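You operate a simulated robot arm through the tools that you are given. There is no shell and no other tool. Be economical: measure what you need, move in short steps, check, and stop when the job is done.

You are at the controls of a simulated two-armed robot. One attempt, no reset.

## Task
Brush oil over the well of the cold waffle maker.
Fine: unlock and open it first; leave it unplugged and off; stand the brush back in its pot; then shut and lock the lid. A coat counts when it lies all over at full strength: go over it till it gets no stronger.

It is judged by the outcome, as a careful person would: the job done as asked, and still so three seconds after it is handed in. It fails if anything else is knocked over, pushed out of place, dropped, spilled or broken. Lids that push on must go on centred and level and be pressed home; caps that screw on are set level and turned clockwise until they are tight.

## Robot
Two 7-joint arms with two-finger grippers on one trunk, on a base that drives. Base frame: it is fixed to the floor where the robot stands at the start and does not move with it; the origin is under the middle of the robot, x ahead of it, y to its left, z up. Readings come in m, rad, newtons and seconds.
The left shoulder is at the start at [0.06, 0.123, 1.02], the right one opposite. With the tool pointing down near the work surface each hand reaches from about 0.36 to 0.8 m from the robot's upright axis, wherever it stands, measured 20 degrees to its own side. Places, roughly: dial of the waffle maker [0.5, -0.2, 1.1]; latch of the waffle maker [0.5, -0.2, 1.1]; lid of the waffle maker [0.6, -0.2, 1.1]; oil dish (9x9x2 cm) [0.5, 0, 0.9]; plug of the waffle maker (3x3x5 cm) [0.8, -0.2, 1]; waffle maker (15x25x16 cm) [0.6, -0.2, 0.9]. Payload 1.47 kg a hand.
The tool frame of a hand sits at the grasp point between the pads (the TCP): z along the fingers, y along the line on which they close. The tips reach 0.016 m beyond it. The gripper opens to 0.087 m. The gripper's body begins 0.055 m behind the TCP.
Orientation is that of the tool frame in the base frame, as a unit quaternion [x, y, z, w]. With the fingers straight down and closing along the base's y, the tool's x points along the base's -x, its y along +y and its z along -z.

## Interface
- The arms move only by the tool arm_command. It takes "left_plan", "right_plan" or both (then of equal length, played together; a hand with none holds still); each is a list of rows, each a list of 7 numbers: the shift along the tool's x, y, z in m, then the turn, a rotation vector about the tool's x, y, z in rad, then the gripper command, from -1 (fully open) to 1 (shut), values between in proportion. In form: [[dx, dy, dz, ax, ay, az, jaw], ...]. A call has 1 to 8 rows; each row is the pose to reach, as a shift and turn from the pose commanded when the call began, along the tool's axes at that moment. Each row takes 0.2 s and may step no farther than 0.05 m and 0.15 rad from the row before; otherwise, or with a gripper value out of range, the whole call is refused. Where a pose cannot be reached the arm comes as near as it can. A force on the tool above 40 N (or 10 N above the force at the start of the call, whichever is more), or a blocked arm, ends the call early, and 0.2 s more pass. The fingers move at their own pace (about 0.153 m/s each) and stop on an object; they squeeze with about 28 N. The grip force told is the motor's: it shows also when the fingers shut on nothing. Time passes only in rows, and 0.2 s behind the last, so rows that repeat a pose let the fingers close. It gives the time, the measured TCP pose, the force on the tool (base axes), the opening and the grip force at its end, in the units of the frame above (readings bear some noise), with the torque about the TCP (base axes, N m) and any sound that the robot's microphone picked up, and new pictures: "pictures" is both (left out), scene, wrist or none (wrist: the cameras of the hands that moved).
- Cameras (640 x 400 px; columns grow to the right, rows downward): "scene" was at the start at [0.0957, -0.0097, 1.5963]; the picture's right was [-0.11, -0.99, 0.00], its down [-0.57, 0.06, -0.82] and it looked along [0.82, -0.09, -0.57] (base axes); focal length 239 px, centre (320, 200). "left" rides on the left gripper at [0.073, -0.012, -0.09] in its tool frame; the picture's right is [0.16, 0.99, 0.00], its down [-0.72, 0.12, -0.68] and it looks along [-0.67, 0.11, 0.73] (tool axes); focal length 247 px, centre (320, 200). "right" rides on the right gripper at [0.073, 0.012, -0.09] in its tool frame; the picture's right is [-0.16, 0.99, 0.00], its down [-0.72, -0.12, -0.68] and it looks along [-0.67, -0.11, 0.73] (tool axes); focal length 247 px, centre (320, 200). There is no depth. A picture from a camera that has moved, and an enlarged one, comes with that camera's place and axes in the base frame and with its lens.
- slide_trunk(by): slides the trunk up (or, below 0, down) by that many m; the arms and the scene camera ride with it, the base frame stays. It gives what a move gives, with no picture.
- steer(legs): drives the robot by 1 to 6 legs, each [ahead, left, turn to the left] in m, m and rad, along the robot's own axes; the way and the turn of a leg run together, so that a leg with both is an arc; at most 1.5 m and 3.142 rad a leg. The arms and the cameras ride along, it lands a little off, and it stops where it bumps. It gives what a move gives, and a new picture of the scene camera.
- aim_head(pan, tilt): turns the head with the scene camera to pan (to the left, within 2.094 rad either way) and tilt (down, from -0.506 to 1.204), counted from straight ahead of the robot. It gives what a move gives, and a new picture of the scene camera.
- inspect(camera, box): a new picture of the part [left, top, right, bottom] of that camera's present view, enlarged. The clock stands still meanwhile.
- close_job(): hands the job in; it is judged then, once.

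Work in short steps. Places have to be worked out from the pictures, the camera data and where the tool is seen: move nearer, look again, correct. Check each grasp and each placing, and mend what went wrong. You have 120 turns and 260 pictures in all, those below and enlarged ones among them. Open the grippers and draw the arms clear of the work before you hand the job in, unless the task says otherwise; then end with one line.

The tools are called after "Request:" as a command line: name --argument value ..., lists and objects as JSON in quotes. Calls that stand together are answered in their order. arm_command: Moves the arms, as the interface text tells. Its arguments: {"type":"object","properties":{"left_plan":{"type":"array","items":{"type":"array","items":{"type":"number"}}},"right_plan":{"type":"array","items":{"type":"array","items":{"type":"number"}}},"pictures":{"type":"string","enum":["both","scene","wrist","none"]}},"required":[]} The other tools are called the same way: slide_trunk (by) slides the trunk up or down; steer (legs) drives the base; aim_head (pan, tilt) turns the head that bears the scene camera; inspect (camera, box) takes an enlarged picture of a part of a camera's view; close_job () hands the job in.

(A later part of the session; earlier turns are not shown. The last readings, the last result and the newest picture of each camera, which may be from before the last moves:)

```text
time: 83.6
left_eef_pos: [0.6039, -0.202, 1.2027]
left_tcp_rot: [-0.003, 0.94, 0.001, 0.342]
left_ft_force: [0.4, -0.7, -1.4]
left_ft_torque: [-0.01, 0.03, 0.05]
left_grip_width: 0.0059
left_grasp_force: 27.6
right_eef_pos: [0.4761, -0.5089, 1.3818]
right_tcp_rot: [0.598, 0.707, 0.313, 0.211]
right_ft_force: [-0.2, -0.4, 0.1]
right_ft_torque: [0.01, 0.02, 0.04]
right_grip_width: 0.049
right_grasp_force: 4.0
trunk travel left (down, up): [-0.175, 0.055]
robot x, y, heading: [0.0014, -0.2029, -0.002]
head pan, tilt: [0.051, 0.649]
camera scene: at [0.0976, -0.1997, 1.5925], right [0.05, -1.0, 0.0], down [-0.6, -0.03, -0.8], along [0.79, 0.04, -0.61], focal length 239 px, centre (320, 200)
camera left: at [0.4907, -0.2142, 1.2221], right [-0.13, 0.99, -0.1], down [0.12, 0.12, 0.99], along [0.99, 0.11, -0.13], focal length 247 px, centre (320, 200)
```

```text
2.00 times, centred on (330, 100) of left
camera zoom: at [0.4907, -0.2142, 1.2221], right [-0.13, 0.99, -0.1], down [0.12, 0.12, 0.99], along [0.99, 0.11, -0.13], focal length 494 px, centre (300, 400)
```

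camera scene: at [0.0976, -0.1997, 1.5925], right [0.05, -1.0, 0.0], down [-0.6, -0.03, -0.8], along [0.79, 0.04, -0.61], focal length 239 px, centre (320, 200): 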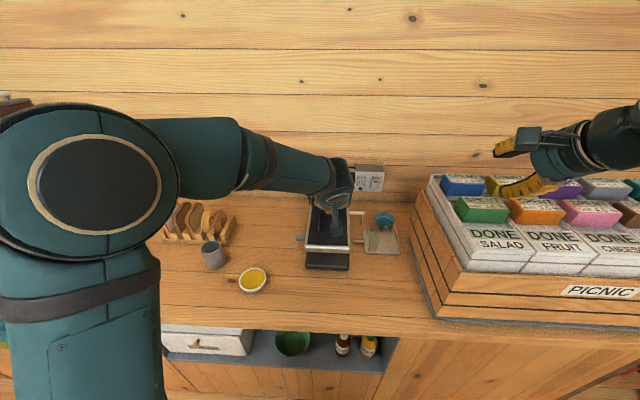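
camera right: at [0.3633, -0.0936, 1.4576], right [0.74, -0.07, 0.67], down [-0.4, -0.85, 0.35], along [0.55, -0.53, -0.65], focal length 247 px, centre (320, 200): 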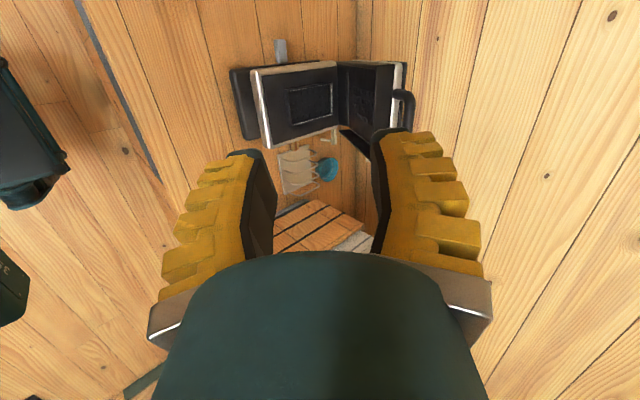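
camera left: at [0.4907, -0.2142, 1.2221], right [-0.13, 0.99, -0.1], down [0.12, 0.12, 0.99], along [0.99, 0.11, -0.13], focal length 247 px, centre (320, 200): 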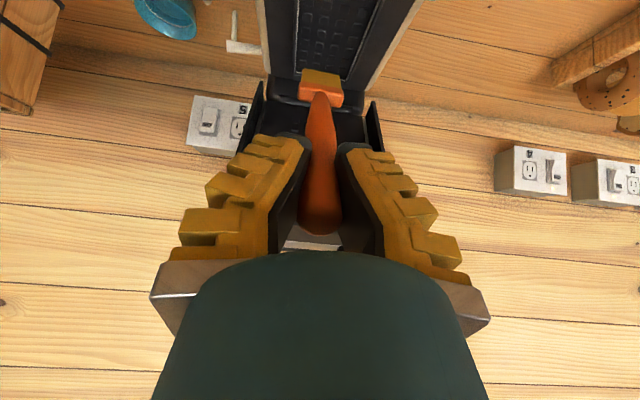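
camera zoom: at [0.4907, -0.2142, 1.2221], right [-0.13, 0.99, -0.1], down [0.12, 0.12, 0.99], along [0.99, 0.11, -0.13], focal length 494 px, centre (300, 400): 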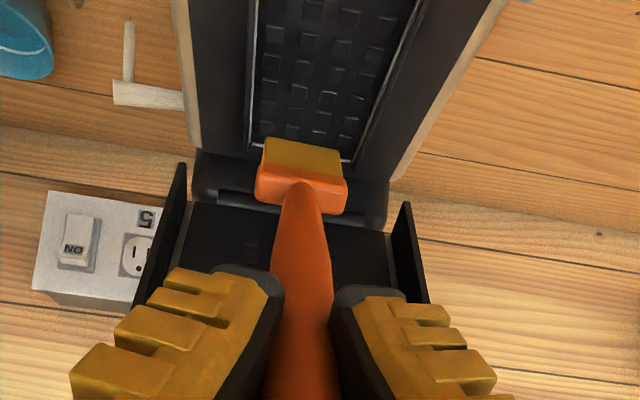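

I now see the well grid well: y from about -0.231 to -0.168, far edge near x≈0.79. Bristle end is ≈(0.70, -0.202, 1.08). I lower gently to find the surface by contact.

Request:
arm_command --left_plan '[[0.0129, 0, 0.0153, 0, 0, 0, 1], [0.0225, 0, 0.0268, 0, 0, 0, 1], [0.029, 0, 0.0344, 0, 0, 0, 1], [0.0322, 0, 0.0383, 0, 0, 0, 1]]' --pictures "wrist"

Request:
inspect --camera "left" --box '[200, 0, 460, 200]'

Request:
inspect --camera "scene" --box '[290, 170, 370, 280]'

```text
time: 84.6
left_eef_pos: [0.6029, -0.1997, 1.1512]
left_tcp_rot: [-0.003, 0.939, 0.002, 0.344]
left_ft_force: [-0.8, 0.1, -0.1]
left_ft_torque: [0.0, 0.01, -0.01]
left_grip_width: 0.0061
left_grasp_force: 28.3
right_eef_pos: [0.4752, -0.5074, 1.3825]
right_tcp_rot: [0.597, 0.708, 0.313, 0.212]
right_ft_force: [-0.9, -0.5, -0.4]
right_ft_torque: [0.0, -0.03, 0.0]
right_grip_width: 0.0492
right_grasp_force: 3.5
trunk travel left (down, up): [-0.175, 0.055]
robot x, y, heading: [0.0028, -0.2035, 0.004]
head pan, tilt: [0.051, 0.649]
camera left: at [0.4893, -0.2127, 1.1714], right [-0.13, 0.99, -0.1], down [0.12, 0.12, 0.99], along [0.99, 0.11, -0.13], focal length 247 px, centre (320, 200)
```

left: 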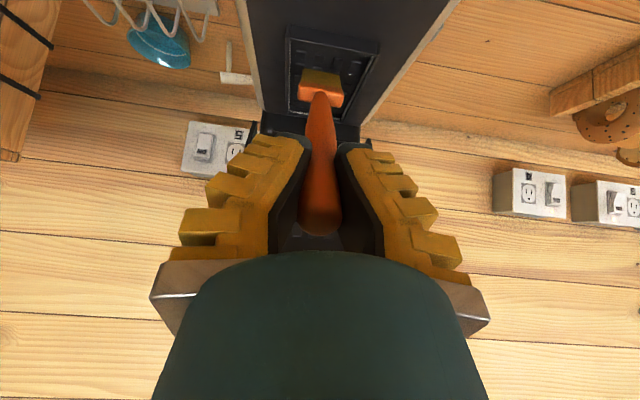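

```text
2.00 times, centred on (330, 100) of left
camera zoom: at [0.4893, -0.2127, 1.1714], right [-0.13, 0.99, -0.1], down [0.12, 0.12, 0.99], along [0.99, 0.11, -0.13], focal length 494 px, centre (300, 400)
```

zoom: 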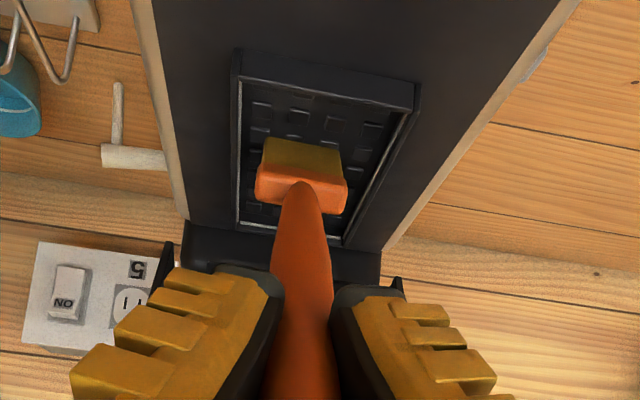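

```text
3.64 times, centred on (330, 225) of scene
camera zoom: at [0.0968, -0.1979, 1.5925], right [0.05, -1.0, 0.0], down [-0.6, -0.03, -0.8], along [0.8, 0.04, -0.6], focal length 870 px, centre (284, 109)
```

zoom: 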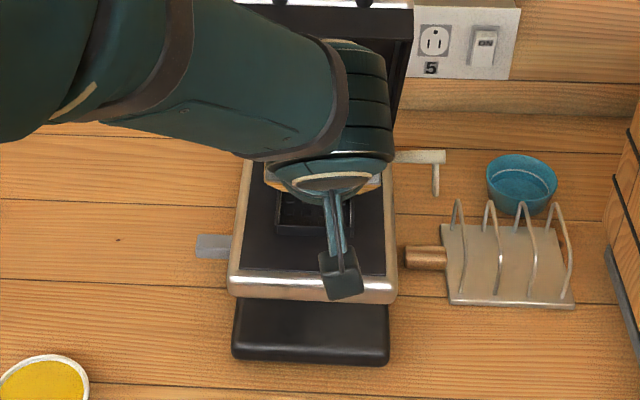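

Whole well is now in view (x≈0.66–0.79). No contact yet; I lower on in 5 mm steps until force rises.

Request:
arm_command --left_plan '[[0.0032, 0, 0.0038, 0, 0, 0, 1], [0.0064, 0, 0.0077, 0, 0, 0, 1], [0.0097, 0, 0.0115, 0, 0, 0, 1], [0.0129, 0, 0.0153, 0, 0, 0, 1]]' --pictures "none"

Request:
inspect --camera "left" --box '[240, 0, 400, 120]'

```text
time: 85.6
left_eef_pos: [0.6022, -0.1983, 1.1328]
left_tcp_rot: [-0.003, 0.94, 0.001, 0.343]
left_ft_force: [-3.3, -0.5, 9.3]
left_ft_torque: [0.0, -0.61, -0.08]
left_grip_width: 0.0101
left_grasp_force: 28.1
right_eef_pos: [0.4739, -0.5068, 1.3844]
right_tcp_rot: [0.598, 0.707, 0.314, 0.211]
right_ft_force: [1.3, -0.1, -0.3]
right_ft_torque: [-0.01, 0.01, 0.01]
right_grip_width: 0.0493
right_grasp_force: 3.7
trunk travel left (down, up): [-0.175, 0.055]
robot x, y, heading: [0.0031, -0.202, 0.002]
head pan, tilt: [0.051, 0.649]
```

```text
3.33 times, centred on (320, 60) of left
camera zoom: at [0.4873, -0.2111, 1.1527], right [-0.13, 0.99, -0.1], down [0.11, 0.12, 0.99], along [0.99, 0.11, -0.13], focal length 823 px, centre (320, 667)
```

zoom: 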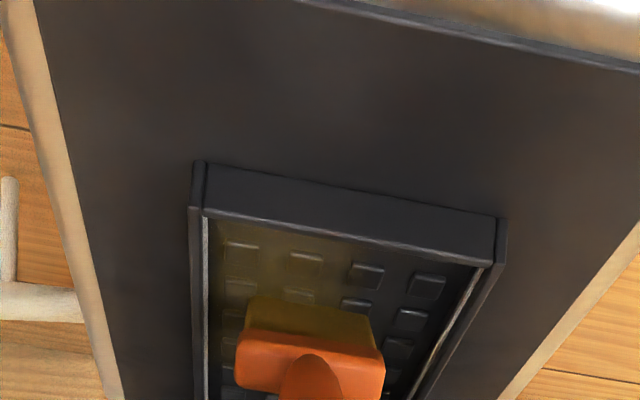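

Contact: 9 N and the yellow coat is beginning to appear on the floor (z≈1.02). I ease up 3 mm and paint the first lane on the right side, front to back.

Request:
arm_command --left_plan '[[-0.0019, -0.011, -0.0023, 0, 0, 0, 1], [0.0119, -0.011, -0.0139, 0, 0, 0, 1], [-0.0034, -0.011, -0.001, 0, 0, 0, 1], [-0.0187, -0.011, 0.0119, 0, 0, 0, 1], [-0.034, -0.011, 0.0247, 0, 0, 0, 1], [-0.0493, -0.011, 0.0376, 0, 0, 0, 1], [-0.0616, -0.011, 0.0479, 0, 0, 0, 1]]' --pictures "wrist"

Request:
inspect --camera "left" --box '[220, 0, 420, 150]'

```text
time: 87.2
left_eef_pos: [0.6806, -0.2087, 1.1339]
left_tcp_rot: [-0.002, 0.939, 0.002, 0.343]
left_ft_force: [-1.2, -0.4, 0.3]
left_ft_torque: [-0.01, 0.09, 0.01]
left_grip_width: 0.0092
left_grasp_force: 28.1
right_eef_pos: [0.4756, -0.507, 1.3823]
right_tcp_rot: [0.598, 0.707, 0.313, 0.212]
right_ft_force: [0.7, -0.7, -0.6]
right_ft_torque: [0.0, 0.0, 0.0]
right_grip_width: 0.0492
right_grasp_force: 4.4
trunk travel left (down, up): [-0.175, 0.055]
robot x, y, heading: [0.0037, -0.2013, 0.003]
head pan, tilt: [0.051, 0.649]
camera left: at [0.5664, -0.2221, 1.1545], right [-0.13, 0.99, -0.1], down [0.12, 0.12, 0.99], along [0.99, 0.11, -0.13], focal length 247 px, centre (320, 200)
```

left: 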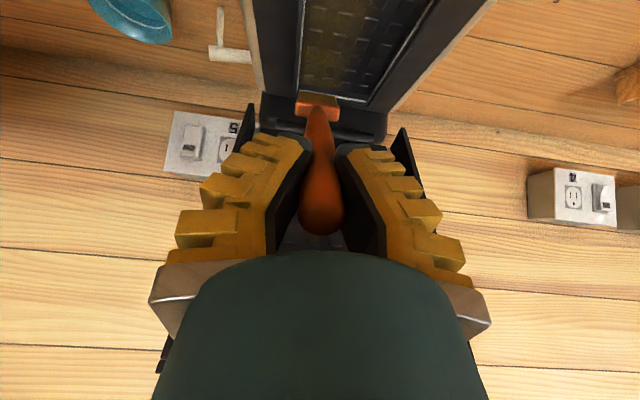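

```text
2.67 times, centred on (320, 75) of left
camera zoom: at [0.5664, -0.2221, 1.1545], right [-0.13, 0.99, -0.1], down [0.12, 0.12, 0.99], along [0.99, 0.11, -0.13], focal length 659 px, centre (320, 533)
```

zoom: 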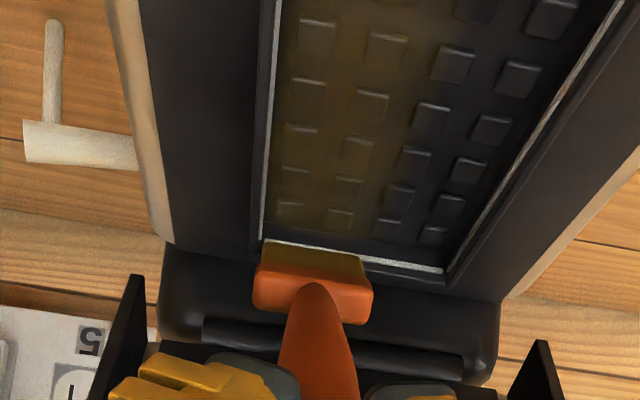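

The coat is appearing along the first lane. I return along the middle lane and begin the left one.

Request:
arm_command --left_plan '[[0.0092, 0.016, -0.0077, 0, 0, 0, 1], [0.026, 0.016, -0.0219, 0, 0, 0, 1], [0.0428, 0.016, -0.0361, 0, 0, 0, 1], [0.0597, 0.016, -0.0502, 0, 0, 0, 1], [0.075, 0.016, -0.0631, 0, 0, 0, 1], [0.075, 0.031, -0.0631, 0, 0, 0, 1], [0.0581, 0.031, -0.0489, 0, 0, 0, 1], [0.0413, 0.031, -0.0348, 0, 0, 0, 1]]' --pictures "none"

Request:
arm_command --left_plan '[[-0.0168, 0.0, 0.0142, 0, 0, 0, 1], [-0.0321, 0.0, 0.027, 0, 0, 0, 1], [-0.0168, 0.0, 0.0142, 0, 0, 0, 1], [0, 0, 0, 0, 0, 0, 1], [0.0168, 0, -0.0142, 0, 0, 0, 1], [0.0337, 0, -0.0283, 0, 0, 0, 1], [0.0337, -0.015, -0.0283, 0, 0, 0, 1], [0.0168, -0.015, -0.0142, 0, 0, 0, 1]]' --pictures "wrist"

Request:
inspect --camera "left" --box '[220, 0, 420, 150]'

```text
time: 89.0
left_eef_pos: [0.6251, -0.1781, 1.1349]
left_tcp_rot: [-0.002, 0.94, 0.0, 0.342]
left_ft_force: [0.9, 0.0, -0.7]
left_ft_torque: [-0.02, 0.0, -0.03]
left_grip_width: 0.0088
left_grasp_force: 28.1
right_eef_pos: [0.4765, -0.506, 1.3829]
right_tcp_rot: [0.597, 0.708, 0.313, 0.211]
right_ft_force: [-0.7, 1.2, -1.0]
right_ft_torque: [0.01, 0.0, 0.01]
right_grip_width: 0.0489
right_grasp_force: 4.1
trunk travel left (down, up): [-0.175, 0.055]
robot x, y, heading: [0.0048, -0.2012, 0.002]
head pan, tilt: [0.051, 0.649]
```

```text
time: 90.8
left_eef_pos: [0.603, -0.1932, 1.134]
left_tcp_rot: [-0.002, 0.939, 0.0, 0.343]
left_ft_force: [0.5, 0.4, 1.0]
left_ft_torque: [0.03, -0.17, -0.02]
left_grip_width: 0.0083
left_grasp_force: 27.7
right_eef_pos: [0.4757, -0.5057, 1.3821]
right_tcp_rot: [0.596, 0.708, 0.313, 0.211]
right_ft_force: [-0.7, -0.4, 0.5]
right_ft_torque: [-0.01, 0.01, 0.01]
right_grip_width: 0.0488
right_grasp_force: 4.4
trunk travel left (down, up): [-0.175, 0.055]
robot x, y, heading: [0.0042, -0.2021, 0.006]
head pan, tilt: [0.051, 0.649]
camera left: at [0.4897, -0.2053, 1.1538], right [-0.13, 0.99, -0.1], down [0.12, 0.12, 0.99], along [0.99, 0.11, -0.13], focal length 247 px, centre (320, 200)
```

left: 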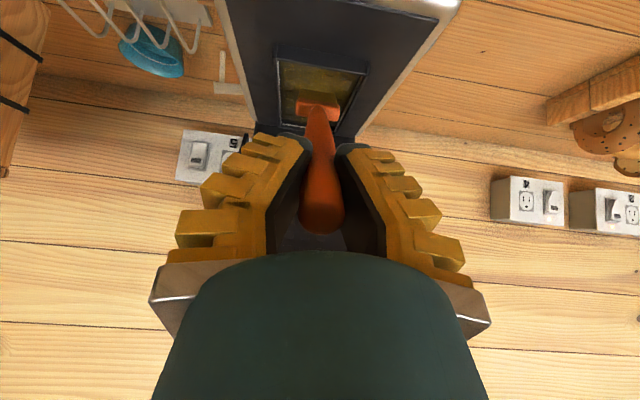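

```text
2.67 times, centred on (320, 75) of left
camera zoom: at [0.4897, -0.2053, 1.1538], right [-0.13, 0.99, -0.1], down [0.12, 0.12, 0.99], along [0.99, 0.11, -0.13], focal length 659 px, centre (320, 533)
```

zoom: 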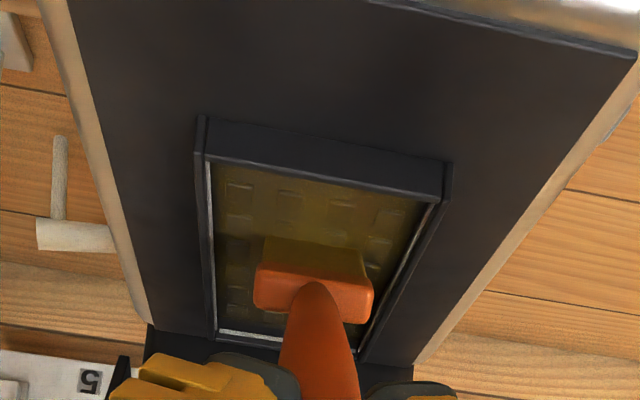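

The whole floor now has a light coat. I run more passes over all lanes to bring it to full strength, pressing 1 mm more.

Request:
arm_command --left_plan '[[0.0174, 0, -0.0134, 0, 0, 0, 1], [-0.0055, 0, 0.006, 0, 0, 0, 1], [-0.0285, 0, 0.0253, 0, 0, 0, 1], [-0.0514, 0, 0.0446, 0, 0, 0, 1], [-0.0514, 0.016, 0.0446, 0, 0, 0, 1], [-0.0285, 0.016, 0.0253, 0, 0, 0, 1], [-0.0055, 0.016, 0.006, 0, 0, 0, 1], [0.0174, 0.016, -0.0134, 0, 0, 0, 1]]' --pictures "none"

Request:
arm_command --left_plan '[[0, -0.033, 0, 0, 0, 0, 1], [-0.023, -0.033, 0.0193, 0, 0, 0, 1], [-0.0459, -0.033, 0.0386, 0, 0, 0, 1], [-0.0689, -0.033, 0.058, 0, 0, 0, 1], [-0.0459, -0.033, 0.0386, 0, 0, 0, 1], [-0.023, -0.033, 0.0193, 0, 0, 0, 1], [0, -0.033, 0, 0, 0, 0, 1], [0, -0.016, 0, 0, 0, 0, 1]]' --pictures "none"

Request:
inspect --camera "left" --box '[220, 0, 420, 150]'

```text
time: 92.6
left_eef_pos: [0.582, -0.1807, 1.1366]
left_tcp_rot: [-0.003, 0.939, 0.001, 0.343]
left_ft_force: [-0.5, -0.3, 0.7]
left_ft_torque: [0.0, 0.01, 0.01]
left_grip_width: 0.008
left_grasp_force: 27.8
right_eef_pos: [0.473, -0.507, 1.3831]
right_tcp_rot: [0.598, 0.706, 0.313, 0.212]
right_ft_force: [0.4, 1.0, 0.5]
right_ft_torque: [0.01, 0.02, -0.01]
right_grip_width: 0.0489
right_grasp_force: 3.5
trunk travel left (down, up): [-0.175, 0.055]
robot x, y, heading: [0.0014, -0.202, -0.004]
head pan, tilt: [0.051, 0.649]
```

```text
time: 94.4
left_eef_pos: [0.583, -0.1932, 1.1349]
left_tcp_rot: [-0.004, 0.94, 0.001, 0.342]
left_ft_force: [-0.2, -0.2, -0.6]
left_ft_torque: [-0.03, 0.02, -0.02]
left_grip_width: 0.0072
left_grasp_force: 27.8
right_eef_pos: [0.4763, -0.5064, 1.3824]
right_tcp_rot: [0.597, 0.708, 0.313, 0.212]
right_ft_force: [1.1, -0.2, -0.8]
right_ft_torque: [0.0, 0.02, -0.03]
right_grip_width: 0.049
right_grasp_force: 4.1
trunk travel left (down, up): [-0.175, 0.055]
robot x, y, heading: [0.0042, -0.2046, 0.005]
head pan, tilt: [0.051, 0.649]
```

```text
2.67 times, centred on (320, 75) of left
camera zoom: at [0.4688, -0.2056, 1.1535], right [-0.13, 0.99, -0.1], down [0.12, 0.12, 0.99], along [0.99, 0.11, -0.13], focal length 659 px, centre (320, 533)
```

zoom: 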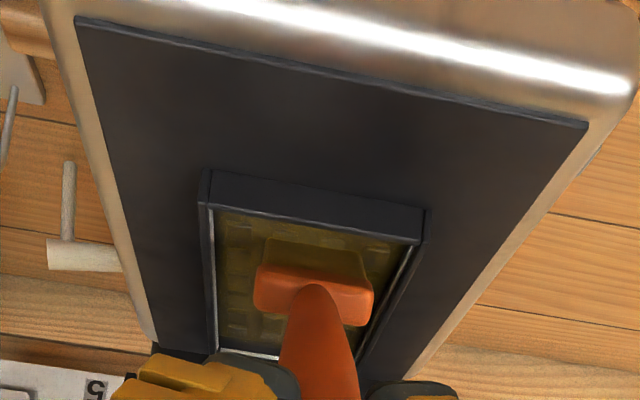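

I lift the brush clear to judge the coat and the brush's oil load.

Request:
arm_command --left_plan '[[-0.02, 0, -0.025, 0, 0, 0, 1], [-0.01, 0, -0.055, 0, 0, 0, 1], [0.0, 0, -0.09, 0, 0, 0, 1]]' --pictures "wrist"

Request:
inspect --camera "left" --box '[220, 0, 420, 150]'

Request:
inspect --camera "scene" --box '[290, 170, 370, 260]'

```text
time: 95.2
left_eef_pos: [0.5195, -0.1897, 1.2058]
left_tcp_rot: [-0.003, 0.939, 0.0, 0.343]
left_ft_force: [-0.1, 0.3, 0.1]
left_ft_torque: [0.03, 0.04, -0.01]
left_grip_width: 0.0072
left_grasp_force: 27.8
right_eef_pos: [0.4741, -0.5061, 1.3834]
right_tcp_rot: [0.597, 0.708, 0.313, 0.211]
right_ft_force: [-0.9, 0.3, 0.3]
right_ft_torque: [-0.01, -0.01, 0.01]
right_grip_width: 0.049
right_grasp_force: 3.9
trunk travel left (down, up): [-0.175, 0.055]
robot x, y, heading: [0.0062, -0.2062, 0.007]
head pan, tilt: [0.051, 0.649]
camera left: at [0.4058, -0.2023, 1.2254], right [-0.13, 0.99, -0.1], down [0.12, 0.12, 0.99], along [0.99, 0.11, -0.13], focal length 247 px, centre (320, 200)
```

left: 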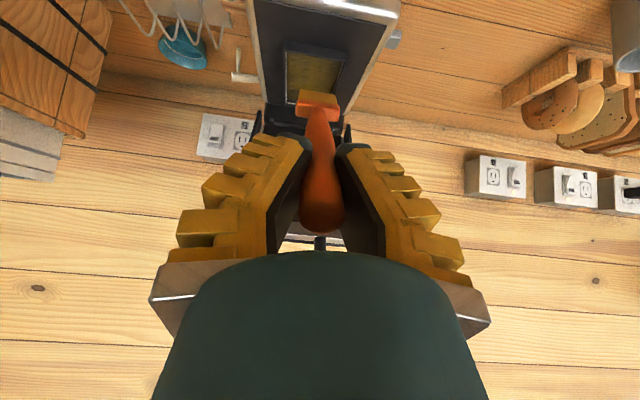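

```text
2.67 times, centred on (320, 75) of left
camera zoom: at [0.4058, -0.2023, 1.2254], right [-0.13, 0.99, -0.1], down [0.12, 0.12, 0.99], along [0.99, 0.11, -0.13], focal length 659 px, centre (320, 533)
```

zoom: 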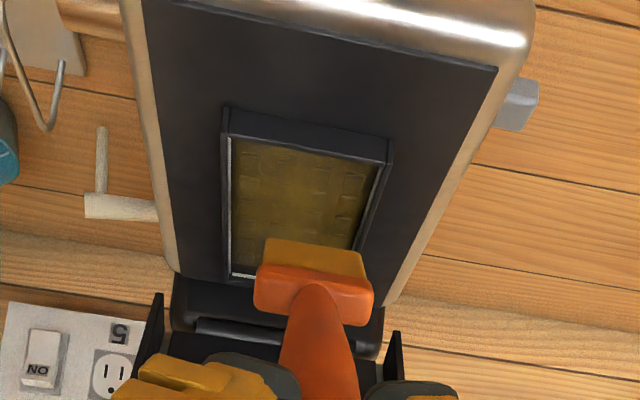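

```text
4.44 times, centred on (330, 215) of scene
camera zoom: at [0.0952, -0.1974, 1.5927], right [0.05, -1.0, 0.0], down [-0.6, -0.03, -0.8], along [0.8, 0.04, -0.6], focal length 1063 px, centre (276, 133)
```

zoom: 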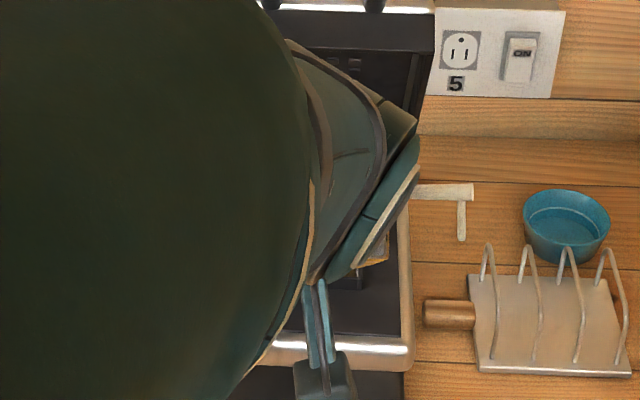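

The coat covers the floor, a bit weaker near the +y edge. I go on with more passes, reaching a little further to the edges with slightly firmer pressure.

Request:
arm_command --left_plan '[[0.001, -0.005, 0.048, 0, 0, 0, 1], [0.0019, -0.005, 0.0962, 0, 0, 0, 1], [-0.0211, -0.005, 0.1155, 0, 0, 0, 1], [-0.044, -0.005, 0.1348, 0, 0, 0, 1], [-0.0685, -0.005, 0.1554, 0, 0, 0, 1], [-0.0685, -0.024, 0.1554, 0, 0, 0, 1], [-0.044, -0.024, 0.1348, 0, 0, 0, 1], [-0.0211, -0.024, 0.1155, 0, 0, 0, 1]]' --pictures "none"

Request:
arm_command --left_plan '[[0.023, 0, -0.0193, 0, 0, 0, 1], [0.023, 0.037, -0.0193, 0, 0, 0, 1], [0, 0.037, 0, 0, 0, 0, 1], [-0.023, 0.037, 0.0193, 0, 0, 0, 1], [-0.0459, 0.037, 0.0386, 0, 0, 0, 1], [-0.023, 0.037, 0.0193, 0, 0, 0, 1], [0, 0.037, 0, 0, 0, 0, 1], [0.023, 0.037, -0.0193, 0, 0, 0, 1]]' --pictures "none"

Request:
arm_command --left_plan '[[0, -0.018, 0, 0, 0, 0, 1], [-0.023, -0.018, 0.0193, 0, 0, 0, 1], [-0.0459, -0.018, 0.0386, 0, 0, 0, 1], [-0.069, -0.018, 0.058, 0, 0, 0, 1], [-0.069, -0.036, 0.058, 0, 0, 0, 1], [-0.0459, -0.036, 0.0386, 0, 0, 0, 1], [-0.023, -0.036, 0.0193, 0, 0, 0, 1], [0, -0.036, 0, 0, 0, 0, 1]]' --pictures "none"

Request:
inspect --camera "left" --box '[220, 0, 420, 150]'

```text
time: 97.0
left_eef_pos: [0.6129, -0.2184, 1.1301]
left_tcp_rot: [-0.002, 0.939, 0.001, 0.344]
left_ft_force: [-1.5, -0.8, 5.9]
left_ft_torque: [0.0, -0.34, 0.01]
left_grip_width: 0.0078
left_grasp_force: 27.8
right_eef_pos: [0.4743, -0.5075, 1.3831]
right_tcp_rot: [0.597, 0.707, 0.315, 0.211]
right_ft_force: [-0.2, 0.5, 0.0]
right_ft_torque: [0.02, 0.04, -0.02]
right_grip_width: 0.0493
right_grasp_force: 4.3
trunk travel left (down, up): [-0.175, 0.055]
robot x, y, heading: [0.0043, -0.2028, 0.001]
head pan, tilt: [0.051, 0.649]
```

```text
time: 98.8
left_eef_pos: [0.5809, -0.1811, 1.1292]
left_tcp_rot: [-0.003, 0.939, 0.001, 0.343]
left_ft_force: [-0.6, -0.9, -0.3]
left_ft_torque: [-0.03, 0.0, -0.02]
left_grip_width: 0.0079
left_grasp_force: 27.4
right_eef_pos: [0.4735, -0.5078, 1.3831]
right_tcp_rot: [0.597, 0.707, 0.314, 0.211]
right_ft_force: [-0.5, 0.1, 0.2]
right_ft_torque: [0.01, -0.07, -0.02]
right_grip_width: 0.049
right_grasp_force: 4.3
trunk travel left (down, up): [-0.175, 0.055]
robot x, y, heading: [0.0016, -0.1997, 0.005]
head pan, tilt: [0.051, 0.649]
```

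```text
time: 100.6
left_eef_pos: [0.5842, -0.2178, 1.1279]
left_tcp_rot: [-0.001, 0.939, 0.0, 0.343]
left_ft_force: [-0.3, 0.4, -0.4]
left_ft_torque: [0.02, -0.02, -0.03]
left_grip_width: 0.0076
left_grasp_force: 28.2
right_eef_pos: [0.4738, -0.5076, 1.3827]
right_tcp_rot: [0.597, 0.707, 0.314, 0.211]
right_ft_force: [0.3, -0.7, -0.8]
right_ft_torque: [0.04, 0.0, -0.01]
right_grip_width: 0.0492
right_grasp_force: 3.8
trunk travel left (down, up): [-0.175, 0.055]
robot x, y, heading: [0.0029, -0.2045, 0.006]
head pan, tilt: [0.051, 0.649]
```

```text
2.67 times, centred on (320, 75) of left
camera zoom: at [0.4696, -0.2301, 1.1488], right [-0.13, 0.99, -0.1], down [0.12, 0.12, 0.99], along [0.99, 0.11, -0.13], focal length 659 px, centre (320, 533)
```

zoom: 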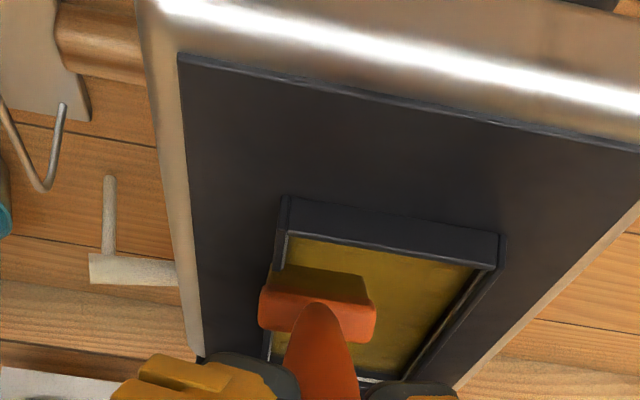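

The coat is visibly much stronger. I lift to see it whole.

Request:
arm_command --left_plan '[[-0.02, 0.01, -0.03, 0, 0, 0, 1], [-0.01, 0.02, -0.06, 0, 0, 0, 1], [0.0, 0.02, -0.09, 0, 0, 0, 1]]' --pictures "none"

Request:
inspect --camera "left" --box '[240, 0, 400, 120]'

```text
time: 101.4
left_eef_pos: [0.5253, -0.196, 1.1936]
left_tcp_rot: [-0.003, 0.939, 0.001, 0.344]
left_ft_force: [0.2, 0.0, -0.2]
left_ft_torque: [0.04, 0.0, 0.0]
left_grip_width: 0.0073
left_grasp_force: 28.0
right_eef_pos: [0.4745, -0.5063, 1.3838]
right_tcp_rot: [0.597, 0.707, 0.314, 0.212]
right_ft_force: [0.4, 0.6, 0.8]
right_ft_torque: [-0.02, -0.02, 0.04]
right_grip_width: 0.0489
right_grasp_force: 4.3
trunk travel left (down, up): [-0.175, 0.055]
robot x, y, heading: [0.0032, -0.2039, 0.001]
head pan, tilt: [0.051, 0.649]
```

```text
3.33 times, centred on (320, 60) of left
camera zoom: at [0.4111, -0.2089, 1.2143], right [-0.13, 0.99, -0.1], down [0.11, 0.12, 0.99], along [0.99, 0.11, -0.13], focal length 823 px, centre (320, 667)
```

zoom: 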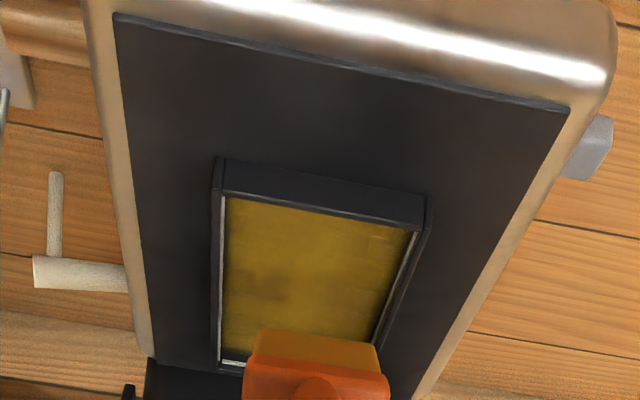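

Nearly even; slight mottling remains. I make another full set of passes.

Request:
arm_command --left_plan '[[-0.001, -0.001, 0.042, 0, 0, 0, 1], [-0.0024, -0.001, 0.0852, 0, 0, 0, 1], [-0.0254, -0.001, 0.1045, 0, 0, 0, 1], [-0.0483, -0.001, 0.1238, 0, 0, 0, 1], [-0.0713, -0.001, 0.1432, 0, 0, 0, 1], [-0.0713, -0.017, 0.1432, 0, 0, 0, 1], [-0.0483, -0.017, 0.1238, 0, 0, 0, 1], [-0.0254, -0.017, 0.1045, 0, 0, 0, 1]]' --pictures "none"

Request:
arm_command --left_plan '[[0.023, 0, -0.0193, 0, 0, 0, 1], [0.023, 0.036, -0.0193, 0, 0, 0, 1], [0, 0.036, 0, 0, 0, 0, 1], [-0.023, 0.036, 0.0193, 0, 0, 0, 1], [-0.0459, 0.036, 0.0386, 0, 0, 0, 1], [-0.023, 0.036, 0.0193, 0, 0, 0, 1], [0, 0.036, 0, 0, 0, 0, 1], [0.023, 0.036, -0.0193, 0, 0, 0, 1]]' --pictures "none"

Request:
arm_command --left_plan '[[0, -0.012, 0, 0, 0, 0, 1], [-0.023, -0.012, 0.0193, 0, 0, 0, 1], [-0.0459, -0.012, 0.0386, 0, 0, 0, 1], [-0.069, -0.012, 0.058, 0, 0, 0, 1], [-0.069, -0.027, 0.058, 0, 0, 0, 1], [-0.0459, -0.027, 0.0386, 0, 0, 0, 1], [-0.023, -0.027, 0.0193, 0, 0, 0, 1], [0, -0.027, 0, 0, 0, 0, 1]]' --pictures "none"

Request:
arm_command --left_plan '[[-0.02, 0.01, -0.03, 0, 0, 0, 1], [-0.01, 0.012, -0.06, 0, 0, 0, 1], [0.0, 0.012, -0.09, 0, 0, 0, 1]]' --pictures "none"

Request:
inspect --camera "left" --box '[240, 0, 400, 120]'

```text
time: 103.2
left_eef_pos: [0.6151, -0.2169, 1.1353]
left_tcp_rot: [-0.003, 0.939, 0.001, 0.343]
left_ft_force: [-0.8, 0.1, -0.5]
left_ft_torque: [0.01, 0.01, 0.02]
left_grip_width: 0.0072
left_grasp_force: 27.9
right_eef_pos: [0.4739, -0.5071, 1.3836]
right_tcp_rot: [0.598, 0.707, 0.313, 0.212]
right_ft_force: [-0.6, -0.2, -0.3]
right_ft_torque: [-0.01, -0.02, -0.01]
right_grip_width: 0.049
right_grasp_force: 4.1
trunk travel left (down, up): [-0.175, 0.055]
robot x, y, heading: [0.0007, -0.2028, -0.001]
head pan, tilt: [0.051, 0.649]
```

```text
time: 105.0
left_eef_pos: [0.581, -0.1805, 1.1338]
left_tcp_rot: [-0.002, 0.94, 0.001, 0.342]
left_ft_force: [0.1, -0.3, 0.1]
left_ft_torque: [-0.02, 0.03, 0.01]
left_grip_width: 0.0067
left_grasp_force: 28.0
right_eef_pos: [0.474, -0.5084, 1.3829]
right_tcp_rot: [0.597, 0.707, 0.313, 0.212]
right_ft_force: [-0.9, -0.9, 0.1]
right_ft_torque: [-0.02, -0.02, -0.02]
right_grip_width: 0.0492
right_grasp_force: 4.1
trunk travel left (down, up): [-0.175, 0.055]
robot x, y, heading: [0.0028, -0.2081, -0.0]
head pan, tilt: [0.051, 0.649]
```

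```text
time: 106.8
left_eef_pos: [0.5802, -0.2069, 1.1337]
left_tcp_rot: [-0.002, 0.939, 0.0, 0.343]
left_ft_force: [0.0, -0.2, -0.3]
left_ft_torque: [0.02, -0.02, 0.02]
left_grip_width: 0.0066
left_grasp_force: 27.6
right_eef_pos: [0.4753, -0.5071, 1.3838]
right_tcp_rot: [0.597, 0.707, 0.314, 0.212]
right_ft_force: [-0.2, -0.1, 0.1]
right_ft_torque: [0.03, -0.02, -0.01]
right_grip_width: 0.0492
right_grasp_force: 3.8
trunk travel left (down, up): [-0.175, 0.055]
robot x, y, heading: [0.0042, -0.2018, 0.001]
head pan, tilt: [0.051, 0.649]
```

```text
time: 107.6
left_eef_pos: [0.5215, -0.1933, 1.2031]
left_tcp_rot: [-0.003, 0.939, 0.0, 0.343]
left_ft_force: [-0.5, 0.3, -0.1]
left_ft_torque: [0.0, -0.01, 0.0]
left_grip_width: 0.0061
left_grasp_force: 28.1
right_eef_pos: [0.4743, -0.5069, 1.3846]
right_tcp_rot: [0.597, 0.707, 0.313, 0.211]
right_ft_force: [0.0, 0.3, -0.2]
right_ft_torque: [0.0, 0.04, -0.02]
right_grip_width: 0.049
right_grasp_force: 4.5
trunk travel left (down, up): [-0.175, 0.055]
robot x, y, heading: [0.0032, -0.2025, 0.0]
head pan, tilt: [0.051, 0.649]
```

```text
3.33 times, centred on (320, 60) of left
camera zoom: at [0.4074, -0.2063, 1.2221], right [-0.13, 0.99, -0.1], down [0.11, 0.12, 0.99], along [0.99, 0.11, -0.13], focal length 823 px, centre (320, 667)
```

zoom: 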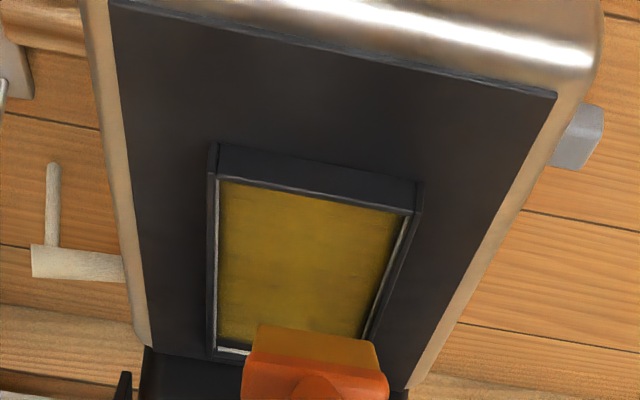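

More even now. One more firm round (z≈1.13) to confirm it gets no stronger, finishing with a view of the far end.

Request:
arm_command --left_plan '[[0, -0.002, 0.0485, 0, 0, 0, 1], [-0.0012, -0.004, 0.0972, 0, 0, 0, 1], [-0.0242, -0.004, 0.1165, 0, 0, 0, 1], [-0.0471, -0.004, 0.1358, 0, 0, 0, 1], [-0.0701, -0.004, 0.1552, 0, 0, 0, 1], [-0.0701, -0.02, 0.1552, 0, 0, 0, 1], [-0.0471, -0.02, 0.1358, 0, 0, 0, 1], [-0.0242, -0.02, 0.1165, 0, 0, 0, 1]]' --pictures "none"

Request:
arm_command --left_plan '[[0.025, 0, -0.021, 0, 0, 0, 1], [0.025, 0.036, -0.021, 0, 0, 0, 1], [0, 0.036, 0, 0, 0, 0, 1], [-0.023, 0.036, 0.0193, 0, 0, 0, 1], [-0.0459, 0.036, 0.0386, 0, 0, 0, 1], [-0.0459, 0.018, 0.0386, 0, 0, 0, 1], [-0.0459, 0, 0.0386, 0, 0, 0, 1], [-0.0459, 0.018, 0.0386, 0, 0, 0, 1]]' --pictures "none"

Request:
arm_command --left_plan '[[0.023, 0.0, -0.0193, 0, 0, 0, 1], [0.0459, 0.0, -0.0386, 0, 0, 0, 1], [0.07, 0.0, -0.059, 0, 0, 0, 1], [0.07, 0.017, -0.059, 0, 0, 0, 1], [0.07, -0.017, -0.059, 0, 0, 0, 1], [0.06, 0, -0.085, 0, 0, 0, 1], [0.06, 0, -0.13, 0, 0, 0, 1], [0.06, 0, -0.17, 0, 0, 0, 1]]' --pictures "none"

Request:
inspect --camera "left" --box '[240, 0, 400, 120]'

```text
time: 109.4
left_eef_pos: [0.6191, -0.21, 1.1314]
left_tcp_rot: [-0.002, 0.939, 0.001, 0.343]
left_ft_force: [-0.1, 0.8, -1.1]
left_ft_torque: [-0.02, 0.02, -0.01]
left_grip_width: 0.006
left_grasp_force: 27.6
right_eef_pos: [0.4748, -0.5068, 1.3839]
right_tcp_rot: [0.597, 0.707, 0.314, 0.211]
right_ft_force: [-0.6, -0.7, -0.1]
right_ft_torque: [0.0, 0.0, -0.01]
right_grip_width: 0.0493
right_grasp_force: 3.9
trunk travel left (down, up): [-0.175, 0.055]
robot x, y, heading: [0.0026, -0.2037, 0.004]
head pan, tilt: [0.051, 0.649]
```

```text
time: 111.2
left_eef_pos: [0.6784, -0.1923, 1.1278]
left_tcp_rot: [-0.003, 0.939, 0.001, 0.343]
left_ft_force: [0.8, -0.2, 2.0]
left_ft_torque: [-0.01, -0.33, -0.06]
left_grip_width: 0.0059
left_grasp_force: 28.1
right_eef_pos: [0.4739, -0.5063, 1.3831]
right_tcp_rot: [0.596, 0.708, 0.314, 0.213]
right_ft_force: [-0.4, 1.0, 0.1]
right_ft_torque: [-0.01, 0.0, -0.02]
right_grip_width: 0.0489
right_grasp_force: 4.3
trunk travel left (down, up): [-0.175, 0.055]
robot x, y, heading: [0.0024, -0.1987, 0.004]
head pan, tilt: [0.051, 0.649]
```

```text
time: 113.0
left_eef_pos: [0.5236, -0.1939, 1.2212]
left_tcp_rot: [-0.002, 0.939, 0.0, 0.343]
left_ft_force: [0.3, 0.5, -0.8]
left_ft_torque: [-0.03, 0.06, 0.0]
left_grip_width: 0.006
left_grasp_force: 27.8
right_eef_pos: [0.4743, -0.5058, 1.3835]
right_tcp_rot: [0.597, 0.707, 0.313, 0.213]
right_ft_force: [0.8, 0.9, -0.7]
right_ft_torque: [-0.01, 0.02, 0.02]
right_grip_width: 0.0492
right_grasp_force: 3.6
trunk travel left (down, up): [-0.175, 0.055]
robot x, y, heading: [0.0051, -0.2003, 0.002]
head pan, tilt: [0.051, 0.649]
```

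```text
3.33 times, centred on (320, 60) of left
camera zoom: at [0.4108, -0.2059, 1.2422], right [-0.13, 0.99, -0.1], down [0.12, 0.12, 0.99], along [0.99, 0.11, -0.13], focal length 823 px, centre (320, 667)
```

zoom: 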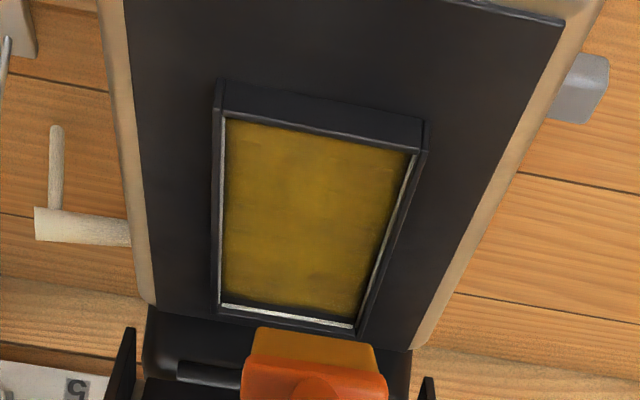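

Well fully visible: even coat but a thin paler strip at the far edge. I brush that far edge across, then the side edges once more.

Request:
arm_command --left_plan '[[-0.0127, 0, 0.0442, 0, 0, 0, 1], [-0.0255, 0, 0.0884, 0, 0, 0, 1], [-0.035, -0.001, 0.1234, 0, 0, 0, 1], [-0.045, -0.001, 0.1584, 0, 0, 0, 1], [-0.0627, -0.001, 0.174, 0, 0, 0, 1], [-0.0627, 0.019, 0.174, 0, 0, 0, 1], [-0.0627, -0.001, 0.174, 0, 0, 0, 1], [-0.0627, -0.0205, 0.174, 0, 0, 0, 1]]' --pictures "none"

Request:
arm_command --left_plan '[[0.023, 0.0, -0.0193, 0, 0, 0, 1], [0.0459, 0.0, -0.0386, 0, 0, 0, 1], [0.0689, 0.0, -0.058, 0, 0, 0, 1], [0.0785, 0.0, -0.066, 0, 0, 0, 1], [0.0785, 0.0395, -0.066, 0, 0, 0, 1], [0.0459, 0.0395, -0.0386, 0, 0, 0, 1], [0.023, 0.0395, -0.0193, 0, 0, 0, 1], [0, 0.0395, 0, 0, 0, 0, 1]]' --pictures "none"

Request:
arm_command --left_plan '[[0.0, -0.012, 0.0, 0, 0, 0, 1], [0.023, -0.012, -0.0193, 0, 0, 0, 1], [0.0459, -0.012, -0.0386, 0, 0, 0, 1], [0.0689, -0.012, -0.058, 0, 0, 0, 1], [0.0689, -0.028, -0.058, 0, 0, 0, 1], [0.0459, -0.028, -0.0386, 0, 0, 0, 1], [0.023, -0.028, -0.0193, 0, 0, 0, 1], [0, -0.028, 0, 0, 0, 0, 1]]' --pictures "none"

Request:
arm_command --left_plan '[[0.0, 0.01, -0.03, 0, 0, 0, 1], [0.02, 0.01, -0.07, 0, 0, 0, 1], [0.04, 0.01, -0.115, 0, 0, 0, 1], [0.055, 0.01, -0.155, 0, 0, 0, 1], [0.062, 0.01, -0.195, 0, 0, 0, 1]]' --pictures "none"

Request:
inspect --camera "left" --box '[240, 0, 400, 120]'

```text
time: 114.8
left_eef_pos: [0.6826, -0.2152, 1.1283]
left_tcp_rot: [-0.004, 0.939, 0.001, 0.343]
left_ft_force: [1.0, -0.1, 3.7]
left_ft_torque: [-0.01, -0.48, 0.02]
left_grip_width: 0.0061
left_grasp_force: 28.7
right_eef_pos: [0.4758, -0.5059, 1.3832]
right_tcp_rot: [0.596, 0.708, 0.313, 0.212]
right_ft_force: [-0.7, 0.4, 0.3]
right_ft_torque: [-0.02, 0.03, 0.01]
right_grip_width: 0.0492
right_grasp_force: 3.8
trunk travel left (down, up): [-0.175, 0.055]
robot x, y, heading: [0.0045, -0.1994, 0.005]
head pan, tilt: [0.051, 0.649]
```

```text
time: 116.6
left_eef_pos: [0.685, -0.1754, 1.1259]
left_tcp_rot: [-0.002, 0.94, 0.0, 0.341]
left_ft_force: [-0.1, 0.6, 0.1]
left_ft_torque: [0.0, -0.05, -0.02]
left_grip_width: 0.0066
left_grasp_force: 28.0
right_eef_pos: [0.4764, -0.5067, 1.3822]
right_tcp_rot: [0.597, 0.708, 0.313, 0.211]
right_ft_force: [0.2, 0.4, -0.3]
right_ft_torque: [0.03, 0.02, -0.01]
right_grip_width: 0.0491
right_grasp_force: 3.8
trunk travel left (down, up): [-0.175, 0.055]
robot x, y, heading: [0.003, -0.2028, 0.003]
head pan, tilt: [0.051, 0.649]
```

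```text
time: 118.4
left_eef_pos: [0.6805, -0.2043, 1.1283]
left_tcp_rot: [-0.003, 0.939, 0.0, 0.343]
left_ft_force: [0.4, 0.5, 0.1]
left_ft_torque: [0.0, 0.01, 0.0]
left_grip_width: 0.0061
left_grasp_force: 28.0
right_eef_pos: [0.4753, -0.5064, 1.3834]
right_tcp_rot: [0.598, 0.708, 0.312, 0.211]
right_ft_force: [0.9, 0.2, 0.2]
right_ft_torque: [-0.02, 0.0, 0.0]
right_grip_width: 0.0491
right_grasp_force: 3.9
trunk travel left (down, up): [-0.175, 0.055]
robot x, y, heading: [0.0001, -0.2024, 0.003]
head pan, tilt: [0.051, 0.649]
```

```text
time: 119.6
left_eef_pos: [0.5162, -0.1745, 1.2301]
left_tcp_rot: [-0.021, 0.942, 0.007, 0.335]
left_ft_force: [-0.3, 0.5, -0.5]
left_ft_torque: [-0.02, 0.0, -0.02]
left_grip_width: 0.0059
left_grasp_force: 28.1
right_eef_pos: [0.4747, -0.5068, 1.3835]
right_tcp_rot: [0.597, 0.708, 0.313, 0.212]
right_ft_force: [-1.0, 0.7, 0.1]
right_ft_torque: [-0.06, 0.02, -0.02]
right_grip_width: 0.0489
right_grasp_force: 4.2
trunk travel left (down, up): [-0.175, 0.055]
robot x, y, heading: [0.003, -0.2029, -0.0]
head pan, tilt: [0.051, 0.649]
```

```text
3.33 times, centred on (320, 60) of left
camera zoom: at [0.4035, -0.1916, 1.2515], right [-0.17, 0.98, -0.1], down [0.12, 0.12, 0.98], along [0.98, 0.16, -0.14], focal length 823 px, centre (320, 667)
```

zoom: 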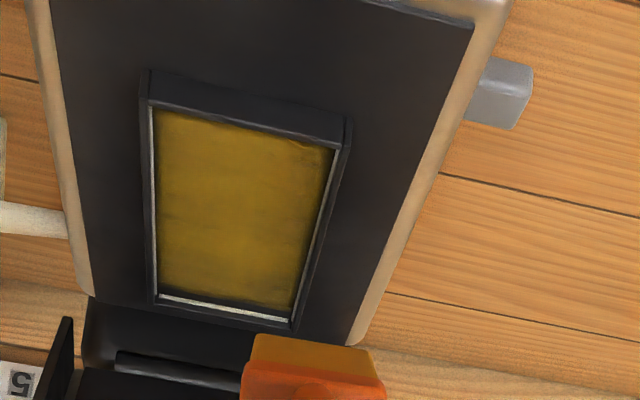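

Very even now. One more complete round to make certain it is saturated, including the edges.

Request:
arm_command --left_plan '[[0.005, -0.001, 0.04, 0, 0, 0, 1], [0.01, -0.002, 0.08, 0, 0, 0, 1], [0.015, 0.0, 0.12, 0, 0, 0, 1], [-0.008, 0.0, 0.1393, 0, 0, 0, 1], [-0.0309, 0.0, 0.1586, 0, 0, 0, 1], [-0.0539, 0.0, 0.178, 0, 0, 0, 1], [-0.0615, 0.0, 0.1844, 0, 0, 0, 1], [-0.0615, -0.02, 0.1844, 0, 0, 0, 1]]' --pictures "none"

Request:
arm_command --left_plan '[[0.023, 0.0, -0.0193, 0, 0, 0, 1], [0.0459, 0.0, -0.0386, 0, 0, 0, 1], [0.0765, 0.0, -0.0644, 0, 0, 0, 1], [0.0765, -0.018, -0.0644, 0, 0, 0, 1], [0.0459, -0.018, -0.0386, 0, 0, 0, 1], [0.023, -0.018, -0.0193, 0, 0, 0, 1], [0, -0.018, 0, 0, 0, 0, 1], [0, 0.0, 0, 0, 0, 0, 1]]' --pictures "none"

Request:
arm_command --left_plan '[[0.0, 0.021, 0.0, 0, 0, 0, 1], [0.023, 0.021, -0.0193, 0, 0, 0, 1], [0.0459, 0.021, -0.0386, 0, 0, 0, 1], [0.0765, 0.021, -0.0644, 0, 0, 0, 1], [0.0765, 0.0, -0.0644, 0, 0, 0, 1], [0.0765, -0.016, -0.0644, 0, 0, 0, 1], [0.0765, 0.0, -0.0644, 0, 0, 0, 1]]' --pictures "none"

Request:
arm_command --left_plan '[[0.0, 0.0, -0.03, 0, 0, 0, 1], [0.0, 0.0, -0.07, 0, 0, 0, 1], [0.0, 0.0, -0.115, 0, 0, 0, 1]]' --pictures "none"

Request:
inspect --camera "left" --box '[240, 0, 400, 120]'

```text
time: 121.4
left_eef_pos: [0.6737, -0.213, 1.1352]
left_tcp_rot: [-0.003, 0.94, 0.002, 0.342]
left_ft_force: [-0.3, -0.1, 0.2]
left_ft_torque: [0.01, 0.03, 0.0]
left_grip_width: 0.0062
left_grasp_force: 27.6
right_eef_pos: [0.475, -0.5079, 1.3821]
right_tcp_rot: [0.598, 0.707, 0.313, 0.212]
right_ft_force: [0.7, -0.1, 0.2]
right_ft_torque: [0.02, -0.02, 0.02]
right_grip_width: 0.0494
right_grasp_force: 4.1
trunk travel left (down, up): [-0.175, 0.055]
robot x, y, heading: [0.0004, -0.2035, 0.002]
head pan, tilt: [0.051, 0.649]
```

```text
time: 123.2
left_eef_pos: [0.6783, -0.2096, 1.1365]
left_tcp_rot: [-0.003, 0.939, 0.001, 0.344]
left_ft_force: [0.1, 0.9, -1.1]
left_ft_torque: [-0.01, -0.01, -0.02]
left_grip_width: 0.0057
left_grasp_force: 28.4
right_eef_pos: [0.4747, -0.5058, 1.3833]
right_tcp_rot: [0.596, 0.709, 0.312, 0.213]
right_ft_force: [0.3, 0.3, -0.8]
right_ft_torque: [-0.04, 0.0, -0.04]
right_grip_width: 0.0491
right_grasp_force: 3.8
trunk travel left (down, up): [-0.175, 0.055]
robot x, y, heading: [0.0019, -0.2009, 0.006]
head pan, tilt: [0.051, 0.649]
```

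```text
time: 124.8
left_eef_pos: [0.5749, -0.2128, 1.1358]
left_tcp_rot: [-0.002, 0.94, 0.0, 0.342]
left_ft_force: [-0.7, 0.2, -0.6]
left_ft_torque: [-0.02, 0.02, -0.01]
left_grip_width: 0.0064
left_grasp_force: 27.8
right_eef_pos: [0.4756, -0.5069, 1.3832]
right_tcp_rot: [0.597, 0.708, 0.313, 0.21]
right_ft_force: [-0.2, 0.3, -0.3]
right_ft_torque: [0.0, -0.01, 0.01]
right_grip_width: 0.0489
right_grasp_force: 4.1
trunk travel left (down, up): [-0.175, 0.055]
robot x, y, heading: [0.0017, -0.2001, 0.011]
head pan, tilt: [0.051, 0.649]
```

```text
time: 125.6
left_eef_pos: [0.5068, -0.2025, 1.2213]
left_tcp_rot: [-0.012, 0.941, 0.002, 0.339]
left_ft_force: [0.5, -0.1, -0.3]
left_ft_torque: [0.0, -0.01, 0.03]
left_grip_width: 0.006
left_grasp_force: 28.4
right_eef_pos: [0.4753, -0.5066, 1.3842]
right_tcp_rot: [0.597, 0.707, 0.313, 0.213]
right_ft_force: [0.1, 0.0, -0.2]
right_ft_torque: [-0.02, -0.01, -0.01]
right_grip_width: 0.049
right_grasp_force: 4.3
trunk travel left (down, up): [-0.175, 0.055]
robot x, y, heading: [-0.0004, -0.2023, 0.009]
head pan, tilt: [0.051, 0.649]
```

```text
3.33 times, centred on (320, 60) of left
camera zoom: at [0.3932, -0.2195, 1.2426], right [-0.15, 0.98, -0.1], down [0.12, 0.12, 0.99], along [0.98, 0.13, -0.13], focal length 823 px, centre (320, 667)
```

zoom: 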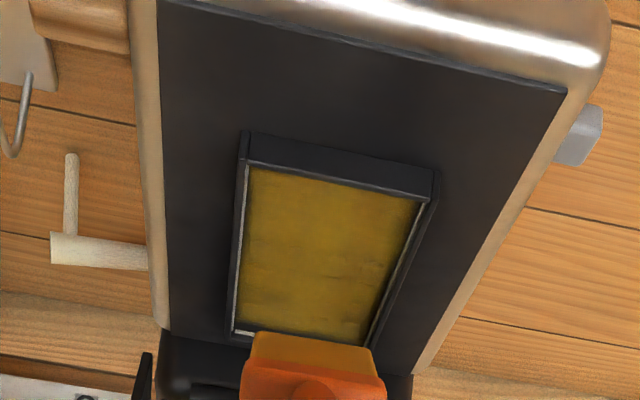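

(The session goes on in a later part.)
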